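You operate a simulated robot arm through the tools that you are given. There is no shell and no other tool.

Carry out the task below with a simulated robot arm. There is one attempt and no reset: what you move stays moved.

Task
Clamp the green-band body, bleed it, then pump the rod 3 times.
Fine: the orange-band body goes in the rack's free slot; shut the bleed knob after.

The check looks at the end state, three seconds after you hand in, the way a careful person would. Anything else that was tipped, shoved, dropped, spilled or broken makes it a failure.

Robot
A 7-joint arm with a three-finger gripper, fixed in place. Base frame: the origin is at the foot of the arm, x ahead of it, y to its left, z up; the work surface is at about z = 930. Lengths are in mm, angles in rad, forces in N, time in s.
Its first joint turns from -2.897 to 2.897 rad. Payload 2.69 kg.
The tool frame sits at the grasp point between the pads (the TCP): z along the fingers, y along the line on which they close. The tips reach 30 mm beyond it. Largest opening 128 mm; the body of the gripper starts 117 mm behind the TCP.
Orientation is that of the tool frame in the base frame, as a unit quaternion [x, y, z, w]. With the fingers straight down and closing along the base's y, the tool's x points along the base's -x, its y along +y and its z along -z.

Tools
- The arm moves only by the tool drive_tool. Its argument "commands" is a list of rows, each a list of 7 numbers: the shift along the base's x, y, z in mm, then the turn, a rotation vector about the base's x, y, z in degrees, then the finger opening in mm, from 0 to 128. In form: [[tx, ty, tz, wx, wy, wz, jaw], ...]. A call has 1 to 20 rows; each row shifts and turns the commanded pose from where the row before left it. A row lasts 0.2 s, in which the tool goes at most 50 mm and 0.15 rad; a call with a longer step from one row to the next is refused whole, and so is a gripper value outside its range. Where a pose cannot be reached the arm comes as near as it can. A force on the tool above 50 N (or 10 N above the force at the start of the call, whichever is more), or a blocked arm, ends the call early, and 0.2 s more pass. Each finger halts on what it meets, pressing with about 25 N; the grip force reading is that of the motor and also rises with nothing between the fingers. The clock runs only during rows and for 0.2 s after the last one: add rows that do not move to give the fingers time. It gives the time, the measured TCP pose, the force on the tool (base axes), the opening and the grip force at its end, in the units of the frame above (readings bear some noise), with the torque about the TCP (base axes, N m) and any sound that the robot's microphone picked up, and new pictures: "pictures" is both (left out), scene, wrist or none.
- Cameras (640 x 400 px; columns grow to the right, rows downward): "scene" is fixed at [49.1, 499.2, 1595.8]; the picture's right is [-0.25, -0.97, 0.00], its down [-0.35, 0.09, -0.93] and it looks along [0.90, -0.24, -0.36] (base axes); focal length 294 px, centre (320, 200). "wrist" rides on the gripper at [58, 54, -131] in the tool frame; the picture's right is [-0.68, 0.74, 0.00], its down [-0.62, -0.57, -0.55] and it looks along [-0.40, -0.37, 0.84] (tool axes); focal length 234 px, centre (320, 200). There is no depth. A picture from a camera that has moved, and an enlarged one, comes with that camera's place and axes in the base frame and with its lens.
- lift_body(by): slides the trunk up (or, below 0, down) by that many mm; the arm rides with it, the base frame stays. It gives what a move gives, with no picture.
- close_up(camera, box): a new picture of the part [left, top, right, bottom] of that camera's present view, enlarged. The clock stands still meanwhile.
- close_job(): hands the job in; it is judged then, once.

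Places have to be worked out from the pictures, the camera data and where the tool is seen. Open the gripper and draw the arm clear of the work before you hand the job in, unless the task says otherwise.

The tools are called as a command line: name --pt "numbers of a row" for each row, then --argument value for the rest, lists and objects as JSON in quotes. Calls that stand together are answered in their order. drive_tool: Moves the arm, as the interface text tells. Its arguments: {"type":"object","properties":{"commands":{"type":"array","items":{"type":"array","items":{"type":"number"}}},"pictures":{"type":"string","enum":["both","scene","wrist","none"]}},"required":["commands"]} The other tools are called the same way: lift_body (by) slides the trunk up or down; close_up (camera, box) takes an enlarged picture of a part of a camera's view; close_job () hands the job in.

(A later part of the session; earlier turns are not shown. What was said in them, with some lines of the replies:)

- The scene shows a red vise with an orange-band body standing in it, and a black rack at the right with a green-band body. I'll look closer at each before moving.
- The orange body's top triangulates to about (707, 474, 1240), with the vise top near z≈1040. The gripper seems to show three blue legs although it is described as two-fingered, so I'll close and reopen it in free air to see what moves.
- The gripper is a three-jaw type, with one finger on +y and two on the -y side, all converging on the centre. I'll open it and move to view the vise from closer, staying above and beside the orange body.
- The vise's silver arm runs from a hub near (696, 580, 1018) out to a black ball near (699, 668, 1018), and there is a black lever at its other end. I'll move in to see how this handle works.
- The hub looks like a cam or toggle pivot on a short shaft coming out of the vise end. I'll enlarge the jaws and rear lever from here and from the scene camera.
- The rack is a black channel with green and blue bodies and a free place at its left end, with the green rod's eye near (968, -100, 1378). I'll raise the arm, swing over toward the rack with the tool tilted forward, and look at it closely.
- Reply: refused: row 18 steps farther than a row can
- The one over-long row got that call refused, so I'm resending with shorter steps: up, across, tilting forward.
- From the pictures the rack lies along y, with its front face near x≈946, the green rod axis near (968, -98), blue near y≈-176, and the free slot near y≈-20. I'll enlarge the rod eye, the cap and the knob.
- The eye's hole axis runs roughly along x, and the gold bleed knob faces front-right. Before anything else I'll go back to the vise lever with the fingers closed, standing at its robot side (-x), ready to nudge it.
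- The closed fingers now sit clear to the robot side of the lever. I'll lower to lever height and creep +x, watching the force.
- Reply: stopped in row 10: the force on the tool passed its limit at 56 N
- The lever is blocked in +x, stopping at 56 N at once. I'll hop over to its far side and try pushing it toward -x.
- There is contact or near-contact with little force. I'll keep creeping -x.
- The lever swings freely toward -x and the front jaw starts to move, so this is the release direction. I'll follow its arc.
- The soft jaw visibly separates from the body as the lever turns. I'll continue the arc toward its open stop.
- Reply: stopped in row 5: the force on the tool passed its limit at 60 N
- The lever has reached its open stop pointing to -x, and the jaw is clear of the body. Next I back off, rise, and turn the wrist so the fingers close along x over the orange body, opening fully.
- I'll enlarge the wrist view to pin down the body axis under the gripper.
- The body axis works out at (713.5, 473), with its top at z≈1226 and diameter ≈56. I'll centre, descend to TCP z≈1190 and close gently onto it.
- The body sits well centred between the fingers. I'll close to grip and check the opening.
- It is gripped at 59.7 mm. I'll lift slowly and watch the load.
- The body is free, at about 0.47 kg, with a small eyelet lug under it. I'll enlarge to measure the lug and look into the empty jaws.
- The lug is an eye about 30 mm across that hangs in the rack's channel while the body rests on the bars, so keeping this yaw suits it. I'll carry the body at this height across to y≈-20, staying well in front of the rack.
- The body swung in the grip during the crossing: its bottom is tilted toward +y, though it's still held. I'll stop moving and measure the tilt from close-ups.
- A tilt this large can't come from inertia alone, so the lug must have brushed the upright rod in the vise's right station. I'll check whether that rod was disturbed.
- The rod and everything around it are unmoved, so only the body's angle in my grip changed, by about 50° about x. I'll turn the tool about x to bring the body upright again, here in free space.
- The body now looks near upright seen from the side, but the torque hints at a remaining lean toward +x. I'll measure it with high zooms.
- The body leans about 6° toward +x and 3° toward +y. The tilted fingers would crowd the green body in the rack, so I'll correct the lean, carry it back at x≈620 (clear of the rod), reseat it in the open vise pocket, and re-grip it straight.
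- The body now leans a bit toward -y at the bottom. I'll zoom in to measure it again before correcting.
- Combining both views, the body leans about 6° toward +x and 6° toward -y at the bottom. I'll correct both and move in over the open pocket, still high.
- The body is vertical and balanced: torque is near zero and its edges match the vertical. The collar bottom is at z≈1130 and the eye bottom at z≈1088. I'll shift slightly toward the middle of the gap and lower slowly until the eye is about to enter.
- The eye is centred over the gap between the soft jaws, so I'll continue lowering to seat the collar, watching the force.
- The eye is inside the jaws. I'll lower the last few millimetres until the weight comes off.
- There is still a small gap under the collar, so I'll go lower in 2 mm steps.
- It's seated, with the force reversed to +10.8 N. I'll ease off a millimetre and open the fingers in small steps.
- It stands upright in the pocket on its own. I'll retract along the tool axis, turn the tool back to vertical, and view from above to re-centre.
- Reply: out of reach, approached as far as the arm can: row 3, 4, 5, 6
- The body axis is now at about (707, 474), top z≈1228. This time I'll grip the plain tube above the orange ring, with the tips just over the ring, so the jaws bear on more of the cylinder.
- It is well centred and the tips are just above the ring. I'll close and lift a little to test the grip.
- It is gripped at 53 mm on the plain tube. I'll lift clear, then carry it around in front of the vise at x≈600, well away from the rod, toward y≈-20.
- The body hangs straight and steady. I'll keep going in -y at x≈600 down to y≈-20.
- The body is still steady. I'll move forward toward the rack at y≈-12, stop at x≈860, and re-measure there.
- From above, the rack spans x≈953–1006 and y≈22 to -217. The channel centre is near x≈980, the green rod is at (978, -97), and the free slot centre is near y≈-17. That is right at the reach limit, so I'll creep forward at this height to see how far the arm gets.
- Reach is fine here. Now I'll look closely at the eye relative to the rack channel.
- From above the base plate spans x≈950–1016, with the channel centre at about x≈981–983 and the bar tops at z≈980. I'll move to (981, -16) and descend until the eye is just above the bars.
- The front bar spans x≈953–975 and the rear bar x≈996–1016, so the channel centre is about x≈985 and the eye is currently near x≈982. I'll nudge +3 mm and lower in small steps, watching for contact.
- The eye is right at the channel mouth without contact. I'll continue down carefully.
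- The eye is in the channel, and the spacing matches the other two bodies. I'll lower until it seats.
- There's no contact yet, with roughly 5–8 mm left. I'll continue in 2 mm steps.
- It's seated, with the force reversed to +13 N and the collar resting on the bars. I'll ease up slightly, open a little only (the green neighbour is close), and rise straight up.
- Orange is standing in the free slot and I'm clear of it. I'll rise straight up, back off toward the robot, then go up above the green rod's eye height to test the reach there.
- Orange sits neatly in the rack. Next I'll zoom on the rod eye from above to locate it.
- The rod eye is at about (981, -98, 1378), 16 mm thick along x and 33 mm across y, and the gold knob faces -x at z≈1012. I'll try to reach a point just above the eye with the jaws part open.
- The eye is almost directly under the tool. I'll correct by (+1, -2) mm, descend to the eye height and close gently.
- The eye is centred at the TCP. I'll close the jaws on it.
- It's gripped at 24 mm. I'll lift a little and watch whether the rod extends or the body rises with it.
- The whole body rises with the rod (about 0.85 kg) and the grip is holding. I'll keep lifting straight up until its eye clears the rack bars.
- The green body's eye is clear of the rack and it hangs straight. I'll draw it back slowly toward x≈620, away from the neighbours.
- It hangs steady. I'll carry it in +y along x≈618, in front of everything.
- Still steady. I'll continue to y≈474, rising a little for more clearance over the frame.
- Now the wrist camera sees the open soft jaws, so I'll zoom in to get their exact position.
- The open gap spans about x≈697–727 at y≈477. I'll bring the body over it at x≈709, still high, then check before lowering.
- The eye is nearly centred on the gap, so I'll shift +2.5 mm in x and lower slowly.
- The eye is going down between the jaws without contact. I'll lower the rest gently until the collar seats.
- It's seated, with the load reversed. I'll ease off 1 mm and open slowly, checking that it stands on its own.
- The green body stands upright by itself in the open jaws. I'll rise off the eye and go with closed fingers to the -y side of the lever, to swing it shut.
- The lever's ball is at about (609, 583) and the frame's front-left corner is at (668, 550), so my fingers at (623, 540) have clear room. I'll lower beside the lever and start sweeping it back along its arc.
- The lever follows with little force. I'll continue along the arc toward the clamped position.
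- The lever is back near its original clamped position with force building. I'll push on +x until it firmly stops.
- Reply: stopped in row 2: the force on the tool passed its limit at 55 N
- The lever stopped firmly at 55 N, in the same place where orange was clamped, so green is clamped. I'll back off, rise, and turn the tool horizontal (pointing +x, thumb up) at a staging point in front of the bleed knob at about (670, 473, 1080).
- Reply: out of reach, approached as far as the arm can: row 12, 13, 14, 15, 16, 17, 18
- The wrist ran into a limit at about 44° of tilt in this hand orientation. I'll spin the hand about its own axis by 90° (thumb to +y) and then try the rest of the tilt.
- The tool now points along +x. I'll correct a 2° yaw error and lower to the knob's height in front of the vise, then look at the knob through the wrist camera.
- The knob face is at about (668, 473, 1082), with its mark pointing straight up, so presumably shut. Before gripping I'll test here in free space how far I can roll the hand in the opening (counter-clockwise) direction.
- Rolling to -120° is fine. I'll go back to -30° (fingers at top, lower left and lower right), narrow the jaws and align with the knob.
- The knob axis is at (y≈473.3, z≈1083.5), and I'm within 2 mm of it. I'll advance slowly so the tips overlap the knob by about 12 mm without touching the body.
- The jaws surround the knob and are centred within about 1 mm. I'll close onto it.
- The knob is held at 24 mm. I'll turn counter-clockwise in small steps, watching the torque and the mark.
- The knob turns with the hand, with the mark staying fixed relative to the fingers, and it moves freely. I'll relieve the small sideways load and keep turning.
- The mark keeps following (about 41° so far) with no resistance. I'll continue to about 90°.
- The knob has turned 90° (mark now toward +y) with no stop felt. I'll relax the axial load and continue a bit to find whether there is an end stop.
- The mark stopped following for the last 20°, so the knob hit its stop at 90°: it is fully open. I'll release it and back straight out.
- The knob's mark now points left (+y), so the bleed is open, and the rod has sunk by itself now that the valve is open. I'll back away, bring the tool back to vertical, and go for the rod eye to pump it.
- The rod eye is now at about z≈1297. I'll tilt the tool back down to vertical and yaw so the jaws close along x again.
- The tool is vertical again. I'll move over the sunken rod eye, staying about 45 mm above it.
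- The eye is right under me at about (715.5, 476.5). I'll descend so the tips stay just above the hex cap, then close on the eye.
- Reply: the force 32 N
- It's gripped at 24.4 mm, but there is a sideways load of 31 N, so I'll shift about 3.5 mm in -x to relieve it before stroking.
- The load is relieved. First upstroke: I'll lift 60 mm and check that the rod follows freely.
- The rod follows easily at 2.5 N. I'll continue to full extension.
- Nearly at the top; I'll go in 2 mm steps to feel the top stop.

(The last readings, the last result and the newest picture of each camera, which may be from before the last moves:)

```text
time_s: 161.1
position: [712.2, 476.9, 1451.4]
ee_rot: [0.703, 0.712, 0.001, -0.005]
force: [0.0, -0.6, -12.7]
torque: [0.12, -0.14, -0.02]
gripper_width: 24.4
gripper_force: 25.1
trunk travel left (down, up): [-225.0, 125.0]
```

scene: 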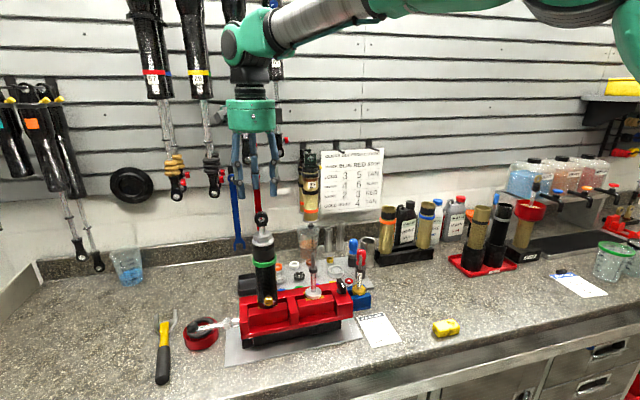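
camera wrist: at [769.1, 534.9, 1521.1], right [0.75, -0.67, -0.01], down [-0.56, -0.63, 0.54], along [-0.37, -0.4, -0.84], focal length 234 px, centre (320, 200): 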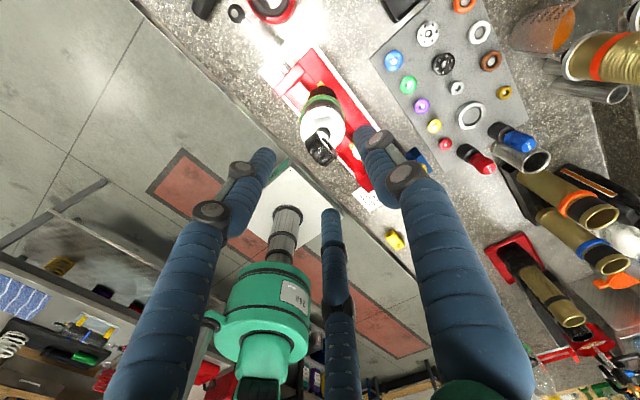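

That's the top stop (-12.7 N), about 150 mm of stroke. Down stroke one, back to the bottom.

drive_tool --pt "0 0 -6 0 0 0 5" --pt "0 0 -12 0 0 0 5" --pt "0 0 -15 0 0 0 5" --pt "0 0 -15 0 0 0 5" --pt "0 0 -15 0 0 0 5" --pt "0 0 -15 0 0 0 5" --pt "0 0 -15 0 0 0 5" --pt "0 0 -15 0 0 0 5" --pt "0 0 -15 0 0 0 5" --pt "0 0 -12 0 0 0 5" --pt "0 0 -8 0 0 0 5" --pt "0 0 -4 0 0 0 5" --pt "0 0 0 0 0 0 5" --pictures "none"

close_up --camera "scene" --box '[215, 120, 315, 320]'

```text
time_s: 163.9
position: [711.4, 475.0, 1305.1]
ee_rot: [0.702, 0.712, 0.003, -0.004]
force: [0.0, -0.4, -1.9]
torque: [0.05, -0.07, -0.01]
gripper_width: 24.3
gripper_force: 25.0
trunk travel left (down, up): [-225.0, 125.0]
```

```text
2.00 times, centred on (265, 220) of scene
camera zoom: at [49.1, 499.2, 1595.8], right [-0.25, -0.97, 0.0], down [-0.35, 0.09, -0.93], along [0.9, -0.24, -0.36], focal length 587 px, centre (430, 160)
```

zoom: 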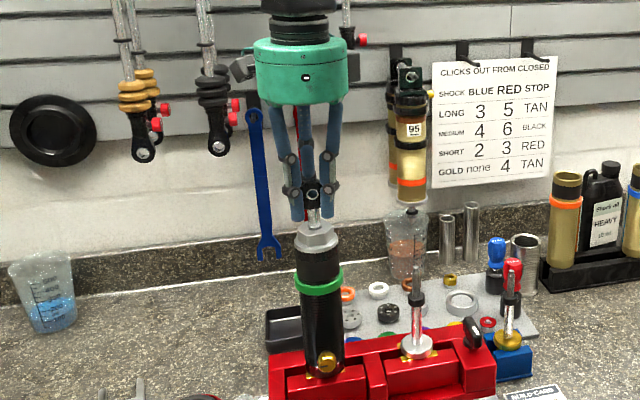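

I'll finish the last few millimetres down to feel the bottom stop.

drive_tool --pt "0 0 -2 0 0 0 5" --pt "0 0 -1.5 0 0 0 5" --pt "0 0 -1.5 0 0 0 5" --pt "0 0 0 0 0 0 5" --pictures "none"

```text
time_s: 164.9
position: [711.8, 475.1, 1300.1]
ee_rot: [0.702, 0.712, 0.004, -0.004]
force: [-0.9, -1.8, 8.2]
torque: [-0.37, -0.13, 0.04]
gripper_width: 24.5
gripper_force: 25.0
trunk travel left (down, up): [-225.0, 125.0]
```

Bottom stop felt (+8 N): pump one is done. Second upstroke now.

drive_tool --pt "0 0 5 0 0 0 5" --pt "0 0 12 0 0 0 5" --pt "0 0 15 0 0 0 5" --pt "0 0 15 0 0 0 5" --pt "0 0 15 0 0 0 5" --pt "0 0 15 0 0 0 5" --pt "0 0 15 0 0 0 5" --pt "0 0 15 0 0 0 5" --pt "0 0 15 0 0 0 5" --pt "0 0 15 0 0 0 5" --pt "0 0 8 0 0 0 5" --pt "0 0 4 0 0 0 5" --pt "0 0 2 0 0 0 5" --pt "0 0 0 0 0 0 5" --pictures "none"

```text
time_s: 167.9
position: [712.1, 476.4, 1449.9]
ee_rot: [0.702, 0.712, 0.003, -0.005]
force: [-0.8, 0.9, -6.4]
torque: [0.24, -0.03, -0.01]
gripper_width: 24.3
gripper_force: 24.5
trunk travel left (down, up): [-225.0, 125.0]
```

Top reached again (the force is rising). Second downstroke.

drive_tool --pt "0 0 -5 0 0 0 5" --pt "0 0 -12 0 0 0 5" --pt "0 0 -15 0 0 0 5" --pt "0 0 -15 0 0 0 5" --pt "0 0 -15 0 0 0 5" --pt "0 0 -15 0 0 0 5" --pt "0 0 -15 0 0 0 5" --pt "0 0 -15 0 0 0 5" --pt "0 0 -15 0 0 0 5" --pt "0 0 -15 0 0 0 5" --pt "0 0 -8 0 0 0 5" --pt "0 0 -4 0 0 0 5" --pt "0 0 -2 0 0 0 5" --pt "0 0 0 0 0 0 5" --pictures "none"

```text
time_s: 170.9
position: [710.9, 475.3, 1301.6]
ee_rot: [0.702, 0.712, 0.003, -0.004]
force: [-0.4, -2.1, 8.3]
torque: [-0.46, -0.21, 0.01]
gripper_width: 24.4
gripper_force: 25.8
trunk travel left (down, up): [-225.0, 125.0]
```

Bottom again (+8 N): pump two is done. Third upstroke.

drive_tool --pt "0 0 5 0 0 0 5" --pt "0 0 12 0 0 0 5" --pt "0 0 15 0 0 0 5" --pt "0 0 15 0 0 0 5" --pt "0 0 15 0 0 0 5" --pt "0 0 15 0 0 0 5" --pt "0 0 15 0 0 0 5" --pt "0 0 15 0 0 0 5" --pt "0 0 15 0 0 0 5" --pt "0 0 15 0 0 0 5" --pt "0 0 8 0 0 0 5" --pt "0 0 4 0 0 0 5" --pt "0 0 2 0 0 0 5" --pt "0 0 0 0 0 0 5" --pictures "none"

```text
time_s: 173.9
position: [711.6, 474.9, 1449.6]
ee_rot: [0.703, 0.712, 0.001, -0.005]
force: [-0.7, -1.5, -9.9]
torque: [-0.09, -0.11, 0.02]
gripper_width: 24.5
gripper_force: 24.7
trunk travel left (down, up): [-225.0, 125.0]
```

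Top stop reached. Third downstroke.

drive_tool --pt "0 0 -5 0 0 0 5" --pt "0 0 -12 0 0 0 5" --pt "0 0 -15 0 0 0 5" --pt "0 0 -15 0 0 0 5" --pt "0 0 -15 0 0 0 5" --pt "0 0 -15 0 0 0 5" --pt "0 0 -15 0 0 0 5" --pt "0 0 -15 0 0 0 5" --pt "0 0 -15 0 0 0 5" --pt "0 0 -15 0 0 0 5" --pt "0 0 -8 0 0 0 5" --pt "0 0 -4 0 0 0 5" --pt "0 0 -2 0 0 0 5" --pt "0 0 0 0 0 0 5" --pictures "both"

close_up --camera "scene" --box '[215, 150, 315, 330]'

```text
time_s: 176.9
position: [711.3, 475.7, 1302.5]
ee_rot: [0.702, 0.712, 0.005, -0.004]
force: [0.2, -2.5, 9.7]
torque: [-0.53, -0.14, -0.04]
gripper_width: 24.3
gripper_force: 24.5
trunk travel left (down, up): [-225.0, 125.0]
camera wrist: at [764.3, 533.5, 1433.1], right [0.75, -0.67, -0.01], down [-0.56, -0.63, 0.54], along [-0.37, -0.4, -0.84], focal length 234 px, centre (320, 200)
```

scene: 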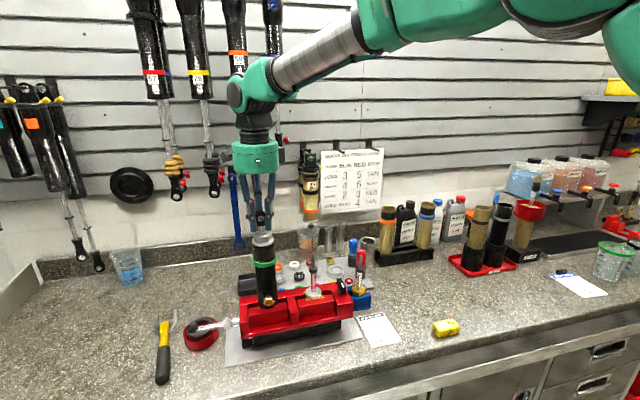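
wrist: 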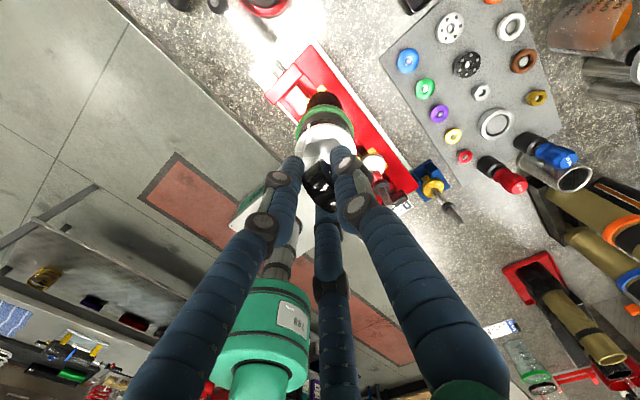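

```text
2.22 times, centred on (265, 240) of scene
camera zoom: at [49.1, 499.2, 1595.8], right [-0.25, -0.97, 0.0], down [-0.35, 0.09, -0.93], along [0.9, -0.24, -0.36], focal length 652 px, centre (442, 111)
```

zoom: 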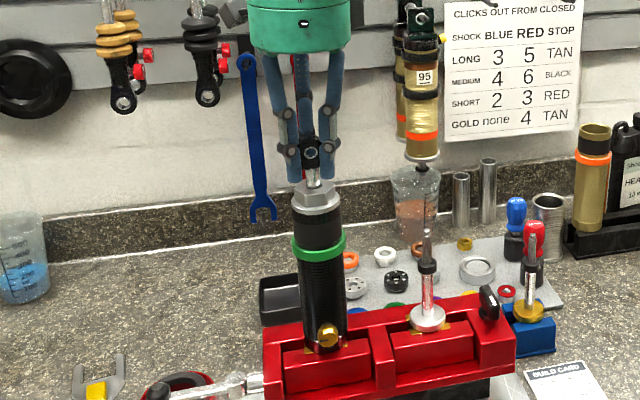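

Three full pumps are done and the rod rests at the bottom. I'll open, rise off the eye, back out and reorient for the knob.

drive_tool --pt "0 0 1 0 0 0 24" --pt "0 0 0 0 0 0 34" --pt "0 0 0 0 0 0 50" --pt "0 0 0 0 0 0 66" --pt "0 0 15 0 0 0 66" --pt "0 0 25 0 0 0 66" --pt "0 0 30 0 0 0 66" --pt "-20 0 20 0 0 0 66" --pt "-40 0 0 0 0 0 66" --pt "-40 0 0 0 0 0 66" --pt "-40 0 0 0 0 0 66" --pt "-33 0 0 0 0 8 66" --pt "0 0 0 0 0 8 66" --pt "0 0 0 0 0 8 66" --pt "0 0 0 0 0 8 66" --pt "0 0 0 0 0 8 66" --pt "0 0 0 0 0 8 66" --pt "0 0 0 0 0 8 66" --pt "0 0 0 0 0 8 66" --pt "0 0 0 0 0 8 66" --pictures "none"

close_up --camera "scene" --box '[200, 100, 330, 330]'

```text
time_s: 181.1
position: [539.3, 475.4, 1390.7]
ee_rot: [0.148, 0.989, 0.0, -0.006]
force: [-0.3, 0.1, 0.1]
torque: [0.02, -0.02, -0.01]
gripper_width: 66.2
gripper_force: 0.1
trunk travel left (down, up): [-225.0, 125.0]
```

```text
1.74 times, centred on (265, 215) of scene
camera zoom: at [49.1, 499.2, 1595.8], right [-0.25, -0.97, 0.0], down [-0.35, 0.09, -0.93], along [0.9, -0.24, -0.36], focal length 510 px, centre (416, 174)
```

zoom: 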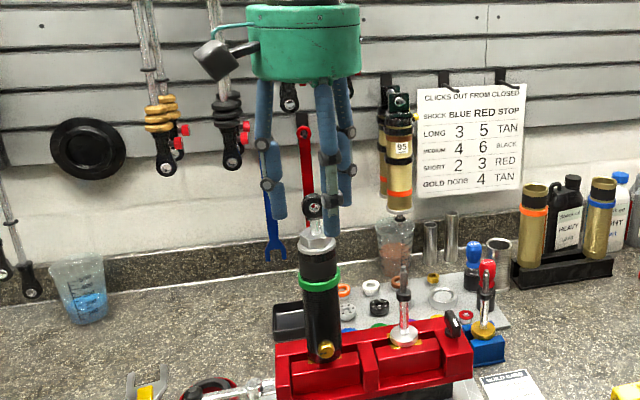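

I'll finish the yaw, then tilt the tool horizontal again while lowering to the staging height.

drive_tool --pt "0 0 0 0 0 8.5 60" --pt "0 0 0 0 0 8.5 60" --pt "0 0 -10 0 -8 0 60" --pt "0 0 -20 0 -8 0 60" --pt "0 0 -30 0 -8 0 60" --pt "0 0 -30 0 -8 0 60" --pt "0 0 -30 0 -8 0 60" --pt "0 0 -20 0 -8 0 60" --pt "0 0 -10 0 -8 0 60" --pt "0 0 0 0 -8 0 60" --pt "0 0 0 0 -8 0 60" --pt "0 0 0 0 -8 0 60" --pt "0 0 0 0 -8 0 60" --pt "0 0 0 0 -2 0 60" --pt "0 0 0 0 0 0 60" --pictures "none"

```text
time_s: 184.3
position: [539.4, 475.5, 1240.6]
ee_rot: [0.002, 0.71, 0.001, 0.704]
force: [-0.5, 0.0, 0.4]
torque: [0.01, 0.0, -0.02]
gripper_width: 59.8
gripper_force: 0.1
trunk travel left (down, up): [-225.0, 125.0]
```

Horizontal and well aligned. Now I'll roll to -120° while lowering to the knob height.

drive_tool --pt "0 0 0 -8 0 0 60" --pt "0 0 0 -8 0 0 60" --pt "0 0 -20 -8 0 0 60" --pt "0 0 -25 -8 0 0 60" --pt "0 0 -25 -8 0 0 60" --pt "0 0 -25 -8 0 0 60" --pt "0 -1 -25 -8 0 0 50" --pt "0 -1 -25 -8 0 0 40" --pt "0 0 -12 -8 0 0 38" --pt "0 0 0 -8 0 0 38" --pt "0 0 0 -8 0 0 38" --pt "0 0 0 -8 0 0 38" --pt "0 0 0 -8 0 0 38" --pt "0 0 0 -8 0 0 38" --pt "0 0 0 -8 0 0 38" --pt "15 0 0 0 0 0 38" --pt "20 0 0 0 0 0 38" --pt "20 0 0 0 0 0 38" --pt "0 0 0 0 0 0 38" --pictures "both"

close_up --camera "wrist" --box '[220, 100, 420, 260]'

close_up --camera "scene" --box '[220, 260, 340, 360]'

```text
time_s: 188.3
position: [594.9, 475.0, 1082.7]
ee_rot: [0.608, -0.356, 0.615, -0.353]
force: [0.6, -0.1, -0.8]
torque: [-0.01, -0.01, -0.02]
gripper_width: 38.1
gripper_force: 0.1
trunk travel left (down, up): [-225.0, 125.0]
camera wrist: at [463.8, 398.2, 1065.2], right [0.01, 0.22, -0.98], down [-0.54, 0.82, 0.18], along [0.84, 0.53, 0.13], focal length 234 px, centre (320, 200)
```

scene: 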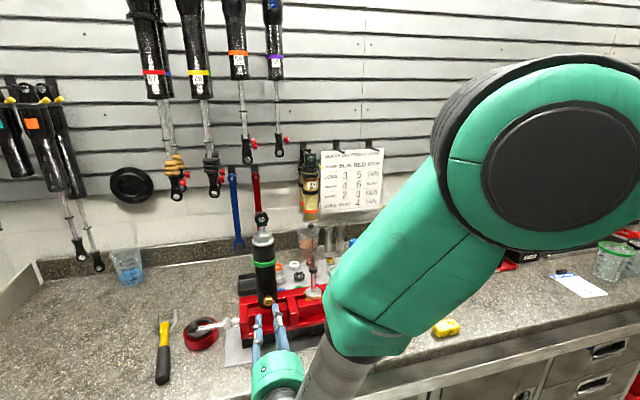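
wrist: 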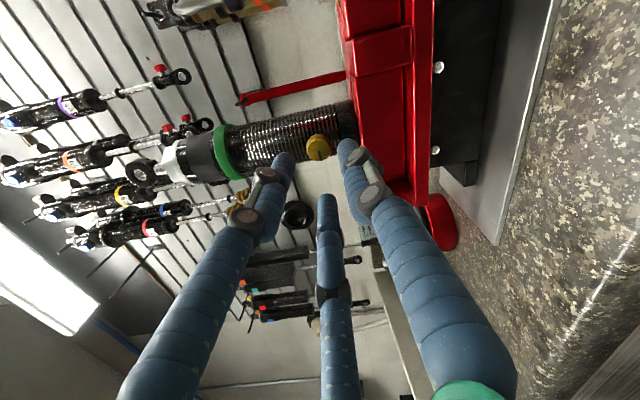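

```text
2.50 times, centred on (320, 180) of wrist
camera zoom: at [463.8, 398.2, 1065.2], right [0.01, 0.22, -0.98], down [-0.54, 0.82, 0.18], along [0.84, 0.53, 0.13], focal length 585 px, centre (320, 250)
```

zoom: 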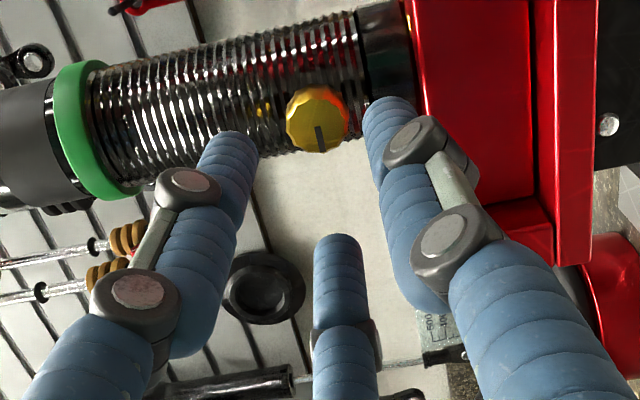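

```text
4.00 times, centred on (280, 310) of scene
camera zoom: at [49.1, 499.2, 1595.8], right [-0.25, -0.97, 0.0], down [-0.35, 0.09, -0.93], along [0.9, -0.24, -0.36], focal length 1174 px, centre (480, -240)
```

zoom: 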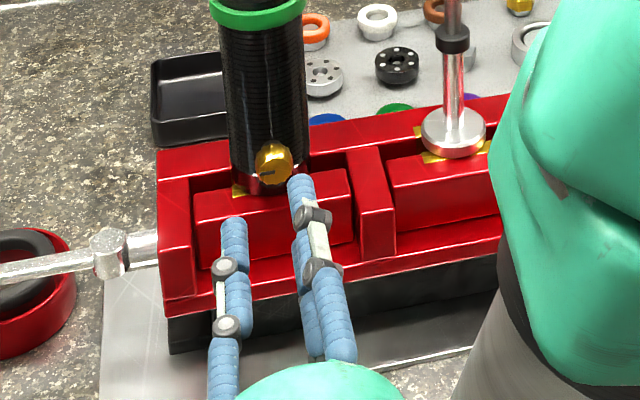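

The knob is slightly off my axis, so I'll correct (y -1.5, z +1.8) and advance to the same depth as before.

drive_tool --pt "12 -1.5 1.8 0 0 0 38" --pt "12 0 0 0 0 0 38" --pt "12 0 0 0 0 0 38" --pt "10 0 0 0 0 0 38" --pt "6 0 0 0 0 0 38" --pt "4 0 0 0 0 0 38" --pt "0 0 0 0 0 0 38" --pictures "none"

close_up --camera "wrist" --box '[240, 110, 400, 230]'

close_up --camera "scene" --box '[230, 260, 310, 330]'

```text
time_s: 189.9
position: [651.6, 472.1, 1084.0]
ee_rot: [0.608, -0.357, 0.615, -0.352]
force: [-0.4, 0.9, 0.2]
torque: [-0.02, 0.0, 0.03]
gripper_width: 38.0
gripper_force: 0.0
trunk travel left (down, up): [-225.0, 125.0]
```

```text
3.33 times, centred on (320, 170) of wrist
camera zoom: at [518.9, 395.2, 1066.3], right [0.01, 0.22, -0.98], down [-0.54, 0.82, 0.18], along [0.84, 0.53, 0.13], focal length 781 px, centre (320, 300)
```

zoom: 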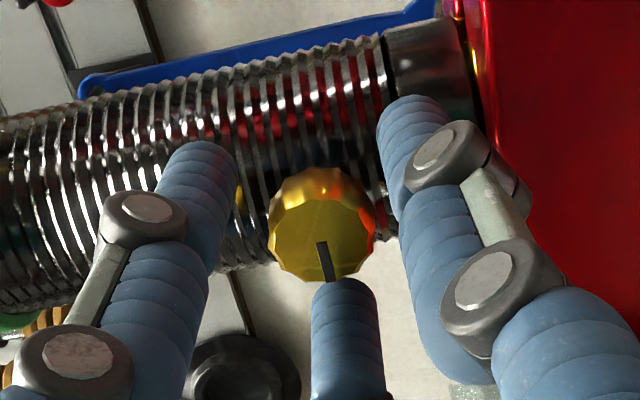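

```text
5.71 times, centred on (270, 295) of scene
camera zoom: at [49.1, 499.2, 1595.8], right [-0.25, -0.97, 0.0], down [-0.35, 0.09, -0.93], along [0.9, -0.24, -0.36], focal length 1677 px, centre (606, -343)
```

zoom: 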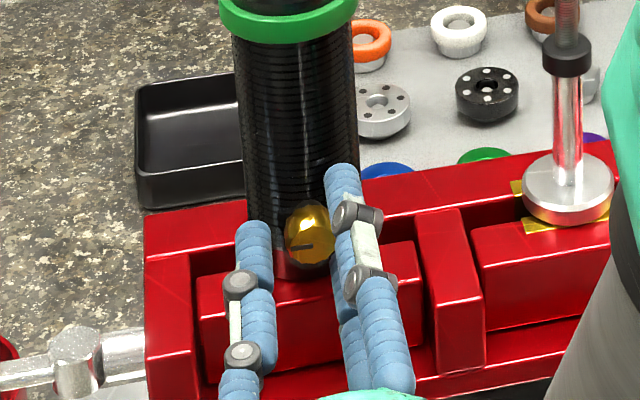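

It is centred again. I'll close on the knob.

drive_tool --pt "0 0.8 0.3 0 0 0 32" --pt "0 0 0 0 0 0 27" --pt "0 0 0 0 0 0 23" --pt "0 0 0 0 0 0 18" --pt "0 0 0 0 0 0 10" --pt "0 0 0 0 0 0 8" --pt "0 0 0 0 0 0 8" --pictures "none"

close_up --camera "wrist" --box '[240, 110, 400, 230]'

```text
time_s: 191.5
position: [649.7, 472.8, 1083.7]
ee_rot: [0.609, -0.356, 0.615, -0.353]
force: [0.5, 1.5, 0.5]
torque: [0.03, 0.08, 0.1]
gripper_width: 22.3
gripper_force: 25.2
trunk travel left (down, up): [-225.0, 125.0]
```

```text
3.33 times, centred on (320, 170) of wrist
camera zoom: at [518.1, 396.8, 1066.3], right [0.01, 0.22, -0.98], down [-0.54, 0.82, 0.18], along [0.84, 0.53, 0.13], focal length 781 px, centre (320, 300)
```

zoom: 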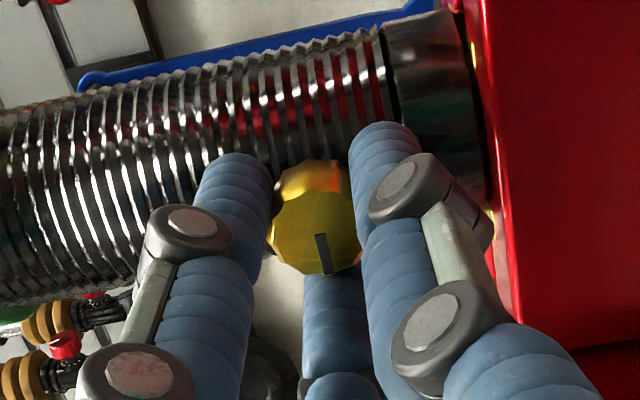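

It's firmly gripped with low side load. Now I'll turn clockwise to shut it, first 45°.

drive_tool --pt "0 0 0 5 0 0 8" --pt "0 0 0 5 0 0 8" --pt "0 0 0 5 0 0 8" --pt "0 0 0 5 0 0 8" --pt "0 0 0 5 0 0 8" --pt "0 0 0 5 0 0 8" --pt "0 0 0 5 0 0 8" --pt "0 0 0 5 0 0 8" --pt "0 0 0 5 0 0 8" --pt "0 0 0 0 0 0 8" --pictures "none"

close_up --camera "wrist" --box '[240, 110, 400, 230]'

```text
time_s: 193.7
position: [648.5, 472.7, 1085.3]
ee_rot: [-0.427, 0.565, -0.431, 0.559]
force: [-1.5, -6.8, -13.0]
torque: [0.01, 0.69, -0.2]
gripper_width: 22.0
gripper_force: 25.0
trunk travel left (down, up): [-225.0, 125.0]
```

```text
3.33 times, centred on (320, 170) of wrist
camera zoom: at [518.0, 432.4, 1018.4], right [0.01, 0.85, -0.53], down [-0.54, 0.45, 0.71], along [0.84, 0.28, 0.46], focal length 781 px, centre (320, 300)
```

zoom: 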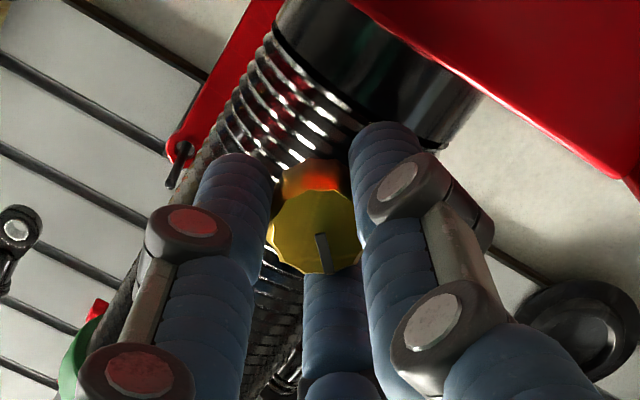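

The mark follows the hand. I'll relieve the side load a bit and continue to the closed stop.

drive_tool --pt "0 -0.7 -1.2 0 0 0 8" --pt "0 0 0 5 0 0 8" --pt "0 0 0 5 0 0 8" --pt "0 0 0 5 0 0 8" --pt "0 0 0 5 0 0 8" --pt "0 0 0 5 0 0 8" --pt "0 0 0 5 0 0 8" --pt "0 0 0 5 0 0 8" --pt "0 0 0 5 0 0 8" --pt "0 0 0 5 0 0 8" --pt "0 0 0 0 0 0 8" --pictures "none"

close_up --camera "wrist" --box '[240, 110, 400, 230]'

```text
time_s: 196.1
position: [649.5, 473.0, 1086.7]
ee_rot: [-0.179, 0.687, -0.183, 0.68]
force: [6.7, 5.3, -0.1]
torque: [-0.01, -0.01, 0.1]
gripper_width: 22.0
gripper_force: 24.7
trunk travel left (down, up): [-225.0, 125.0]
```

```text
3.33 times, centred on (320, 170) of wrist
camera zoom: at [518.6, 491.5, 1008.9], right [0.01, 0.97, 0.22], down [-0.54, -0.18, 0.82], along [0.84, -0.13, 0.53], focal length 781 px, centre (320, 300)
```

zoom: 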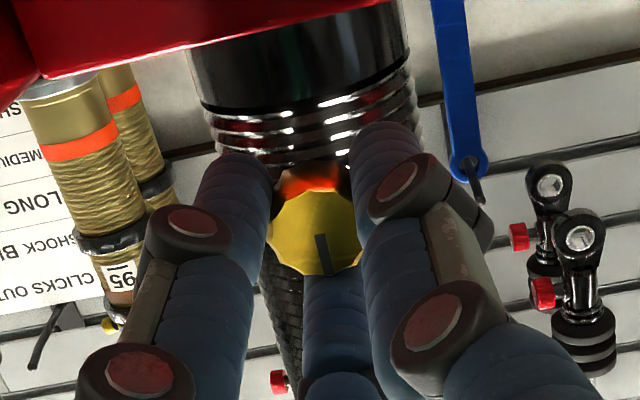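

The mark points straight up again, as at the start. I'll turn a little further to make sure it's against the closed stop.

drive_tool --pt "0 0 0 4 0 0 8" --pt "0 0 0 4 0 0 8" --pt "0 0 0 4 0 0 8" --pt "0 0 0 4 0 0 8" --pt "0 0 0 0 0 0 8" --pictures "none"

close_up --camera "wrist" --box '[240, 110, 400, 230]'

```text
time_s: 197.3
position: [649.3, 472.6, 1085.5]
ee_rot: [-0.083, 0.705, -0.085, 0.699]
force: [-0.3, 4.9, 3.3]
torque: [-0.07, -0.2, 0.1]
gripper_width: 22.3
gripper_force: 25.6
trunk travel left (down, up): [-225.0, 125.0]
```

```text
3.33 times, centred on (320, 170) of wrist
camera zoom: at [518.5, 511.8, 1016.8], right [0.01, 0.88, 0.48], down [-0.54, -0.4, 0.74], along [0.84, -0.27, 0.47], focal length 781 px, centre (320, 300)
```

zoom: 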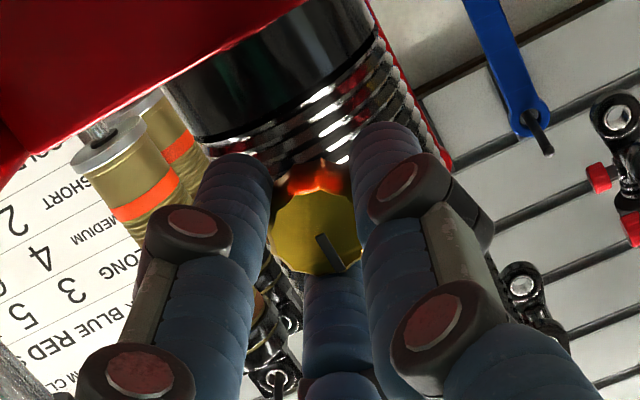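

The mark stays up while the hand slips, so the knob is against its closed stop. I'll release it and back out.

drive_tool --pt "0 0 0 0 0 0 22" --pt "0 0 0 0 0 0 28" --pt "0 0 0 0 0 0 34" --pt "0 0 0 0 0 0 38" --pt "-10 0 0 0 0 0 38" --pt "-20 0 0 0 0 0 38" --pt "-25 0 0 0 0 0 38" --pt "-25 0 0 0 0 0 38" --pt "-25 0 5 0 0 0 38" --pt "-5 0 30 0 0 0 50" --pt "0 0 40 0 0 0 60" --pt "0 0 40 0 0 0 60" --pt "0 0 40 0 0 0 60" --pt "0 0 0 0 0 0 60" --pictures "both"

close_up --camera "scene" --box '[240, 270, 300, 320]'

```text
time_s: 200.3
position: [535.6, 470.0, 1239.8]
ee_rot: [-0.085, 0.706, -0.085, 0.698]
force: [-0.7, -0.3, -0.4]
torque: [-0.03, 0.0, 0.05]
gripper_width: 60.0
gripper_force: 0.1
trunk travel left (down, up): [-225.0, 125.0]
camera wrist: at [404.6, 509.6, 1171.0], right [0.01, 0.88, 0.48], down [-0.54, -0.4, 0.74], along [0.84, -0.27, 0.47], focal length 234 px, centre (320, 200)
```

scene: 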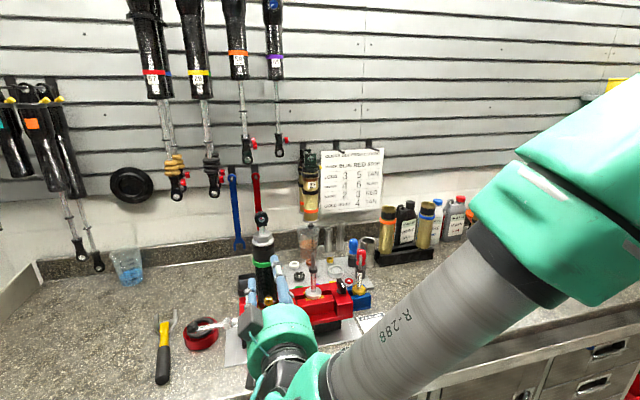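
wrist: 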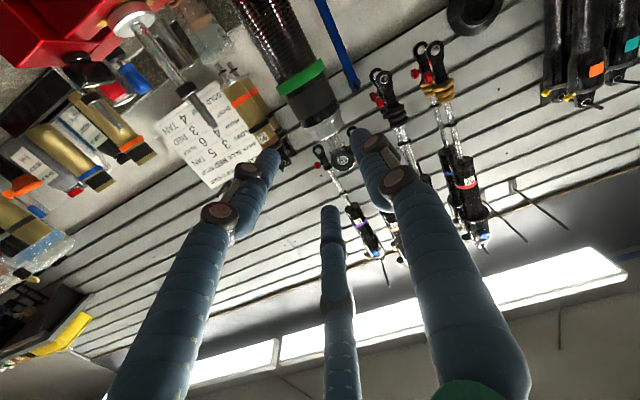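

```text
8.00 times, centred on (270, 295) of scene
camera zoom: at [49.1, 499.2, 1595.8], right [-0.25, -0.97, 0.0], down [-0.35, 0.09, -0.93], along [0.9, -0.24, -0.36], focal length 2348 px, centre (720, -560)
```

zoom: 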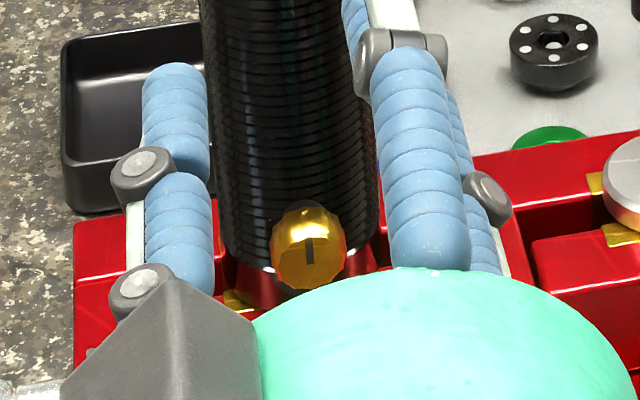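

The knob's mark is straight up, so it is shut. I'll bring the tool back to vertical, open fully and draw the arm up and away.

drive_tool --pt "-5 0 10 7 0 0 60" --pt "0 0 20 7 0 0 60" --pt "0 0 20 0 8 0 60" --pt "0 0 30 0 8 0 60" --pt "0 0 30 0 8 0 60" --pt "0 0 30 0 8 0 60" --pt "0 0 30 0 8 0 80" --pt "0 0 30 0 8 0 100" --pt "0 0 20 0 8 0 128" --pt "0 0 20 0 8 0 128" --pt "0 0 10 0 8 0 128" --pt "0 0 10 0 8 0 128" --pt "0 0 0 0 8 0 128" --pt "0 0 0 0 2 0 128" --pt "0 -30 10 0 0 0 128" --pt "0 -40 10 0 0 0 128" --pt "0 -40 10 0 0 0 128" --pt "0 -40 0 0 0 0 128" --pt "0 -30 0 0 0 0 128" --pt "0 0 0 0 0 0 128" --pictures "both"

close_up --camera "scene" --box '[170, 200, 410, 380]'

close_up --camera "scene" --box '[350, 150, 550, 290]'

close_up --camera "scene" --box '[235, 270, 305, 325]'

```text
time_s: 204.5
position: [534.1, 293.7, 1532.3]
ee_rot: [0.002, 1.0, -0.001, -0.005]
force: [-0.6, -1.6, 0.0]
torque: [0.0, -0.01, -0.02]
gripper_width: 128.0
gripper_force: 0.0
trunk travel left (down, up): [-225.0, 125.0]
camera wrist: at [477.7, 347.8, 1662.8], right [0.68, 0.73, -0.01], down [0.62, -0.57, 0.54], along [0.39, -0.37, -0.84], focal length 234 px, centre (320, 200)
```

scene: 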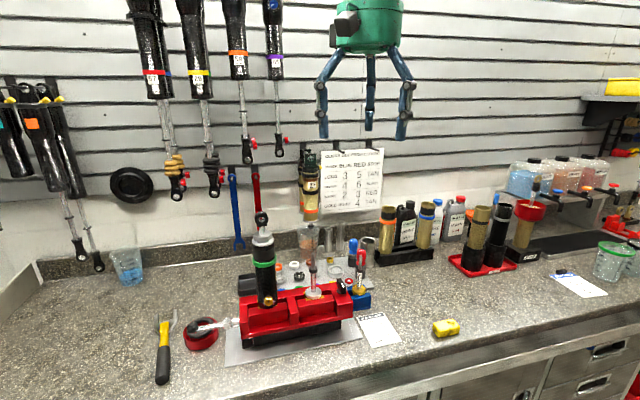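
wrist: 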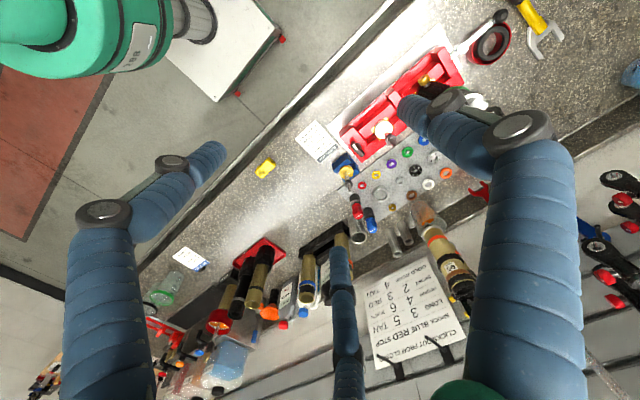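

```text
2.22 times, centred on (290, 290) of scene
camera zoom: at [49.1, 499.2, 1595.8], right [-0.25, -0.97, 0.0], down [-0.35, 0.09, -0.93], along [0.9, -0.24, -0.36], focal length 652 px, centre (387, 0)
```

zoom: 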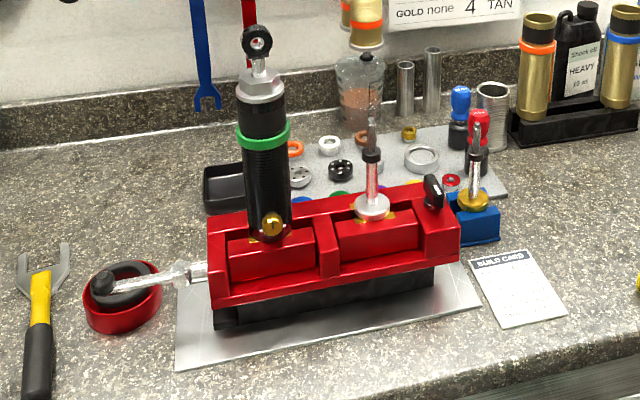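

```text
2.86 times, centred on (450, 220) of scene
camera zoom: at [49.1, 499.2, 1595.8], right [-0.25, -0.97, 0.0], down [-0.35, 0.09, -0.93], along [0.9, -0.24, -0.36], focal length 839 px, centre (-51, 143)
```

zoom: 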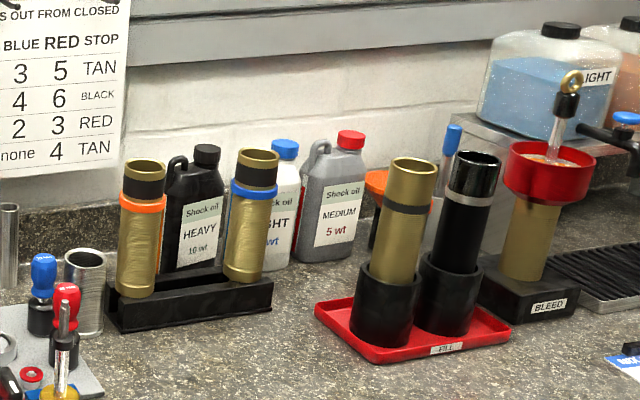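

```text
7.27 times, centred on (270, 298) of scene
camera zoom: at [49.1, 499.2, 1595.8], right [-0.25, -0.97, 0.0], down [-0.35, 0.09, -0.93], along [0.9, -0.24, -0.36], focal length 2135 px, centre (684, -509)
```

zoom: 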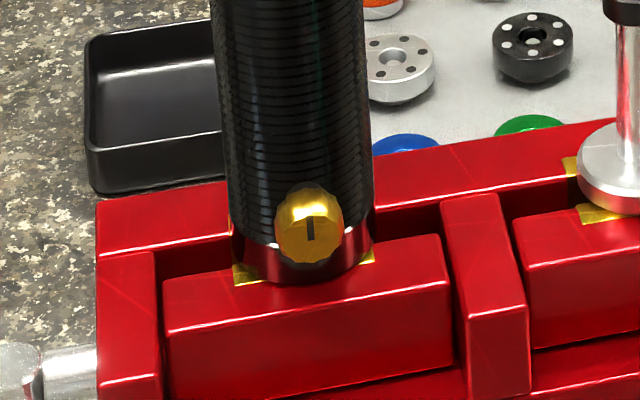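

Everything is in its end state. Green is clamped with the lever in its original locked position, the knob is shut, and the rod has been pumped three times. Orange is upright in the rack's formerly free slot, nothing else has moved, and the gripper is open and clear, so I'm handing in.

close_job

```text
The job is handed in.
```

I finished the whole sequence and handed the job in. The tool only confirmed the hand-in; I have no verdict on it.

- **Orange-band body:** it stands in the rack's left slot, the one that was free, upright and in line with the blue-band body.
- **Green-band body:** it is clamped in the vise, with the lever pushed to its stop at 55 N, back where it was when it held orange.
- **Bleed and pump:** I turned the knob 90° to its open stop and pumped the rod three times, up to the top stop and down to the bottom each time.
- **Bleed knob:** it is shut again, with its mark pointing straight up as it did at the start.

**Bumped rod:** on the first carry, the orange body tilted about 50° in the grip, most likely from brushing the upright rod in the vise's right-hand station. Close-ups showed the rod had not moved. I set orange back in the vise, gripped it straight and took a clearer route.

**Rod drop on opening:** the rod sank to the bottom by itself when I opened the knob. I did not count that as a pump, but anything that counts every downward stroke would see four.

At the end the gripper was open and the arm clear of the work, and nothing else looked moved.
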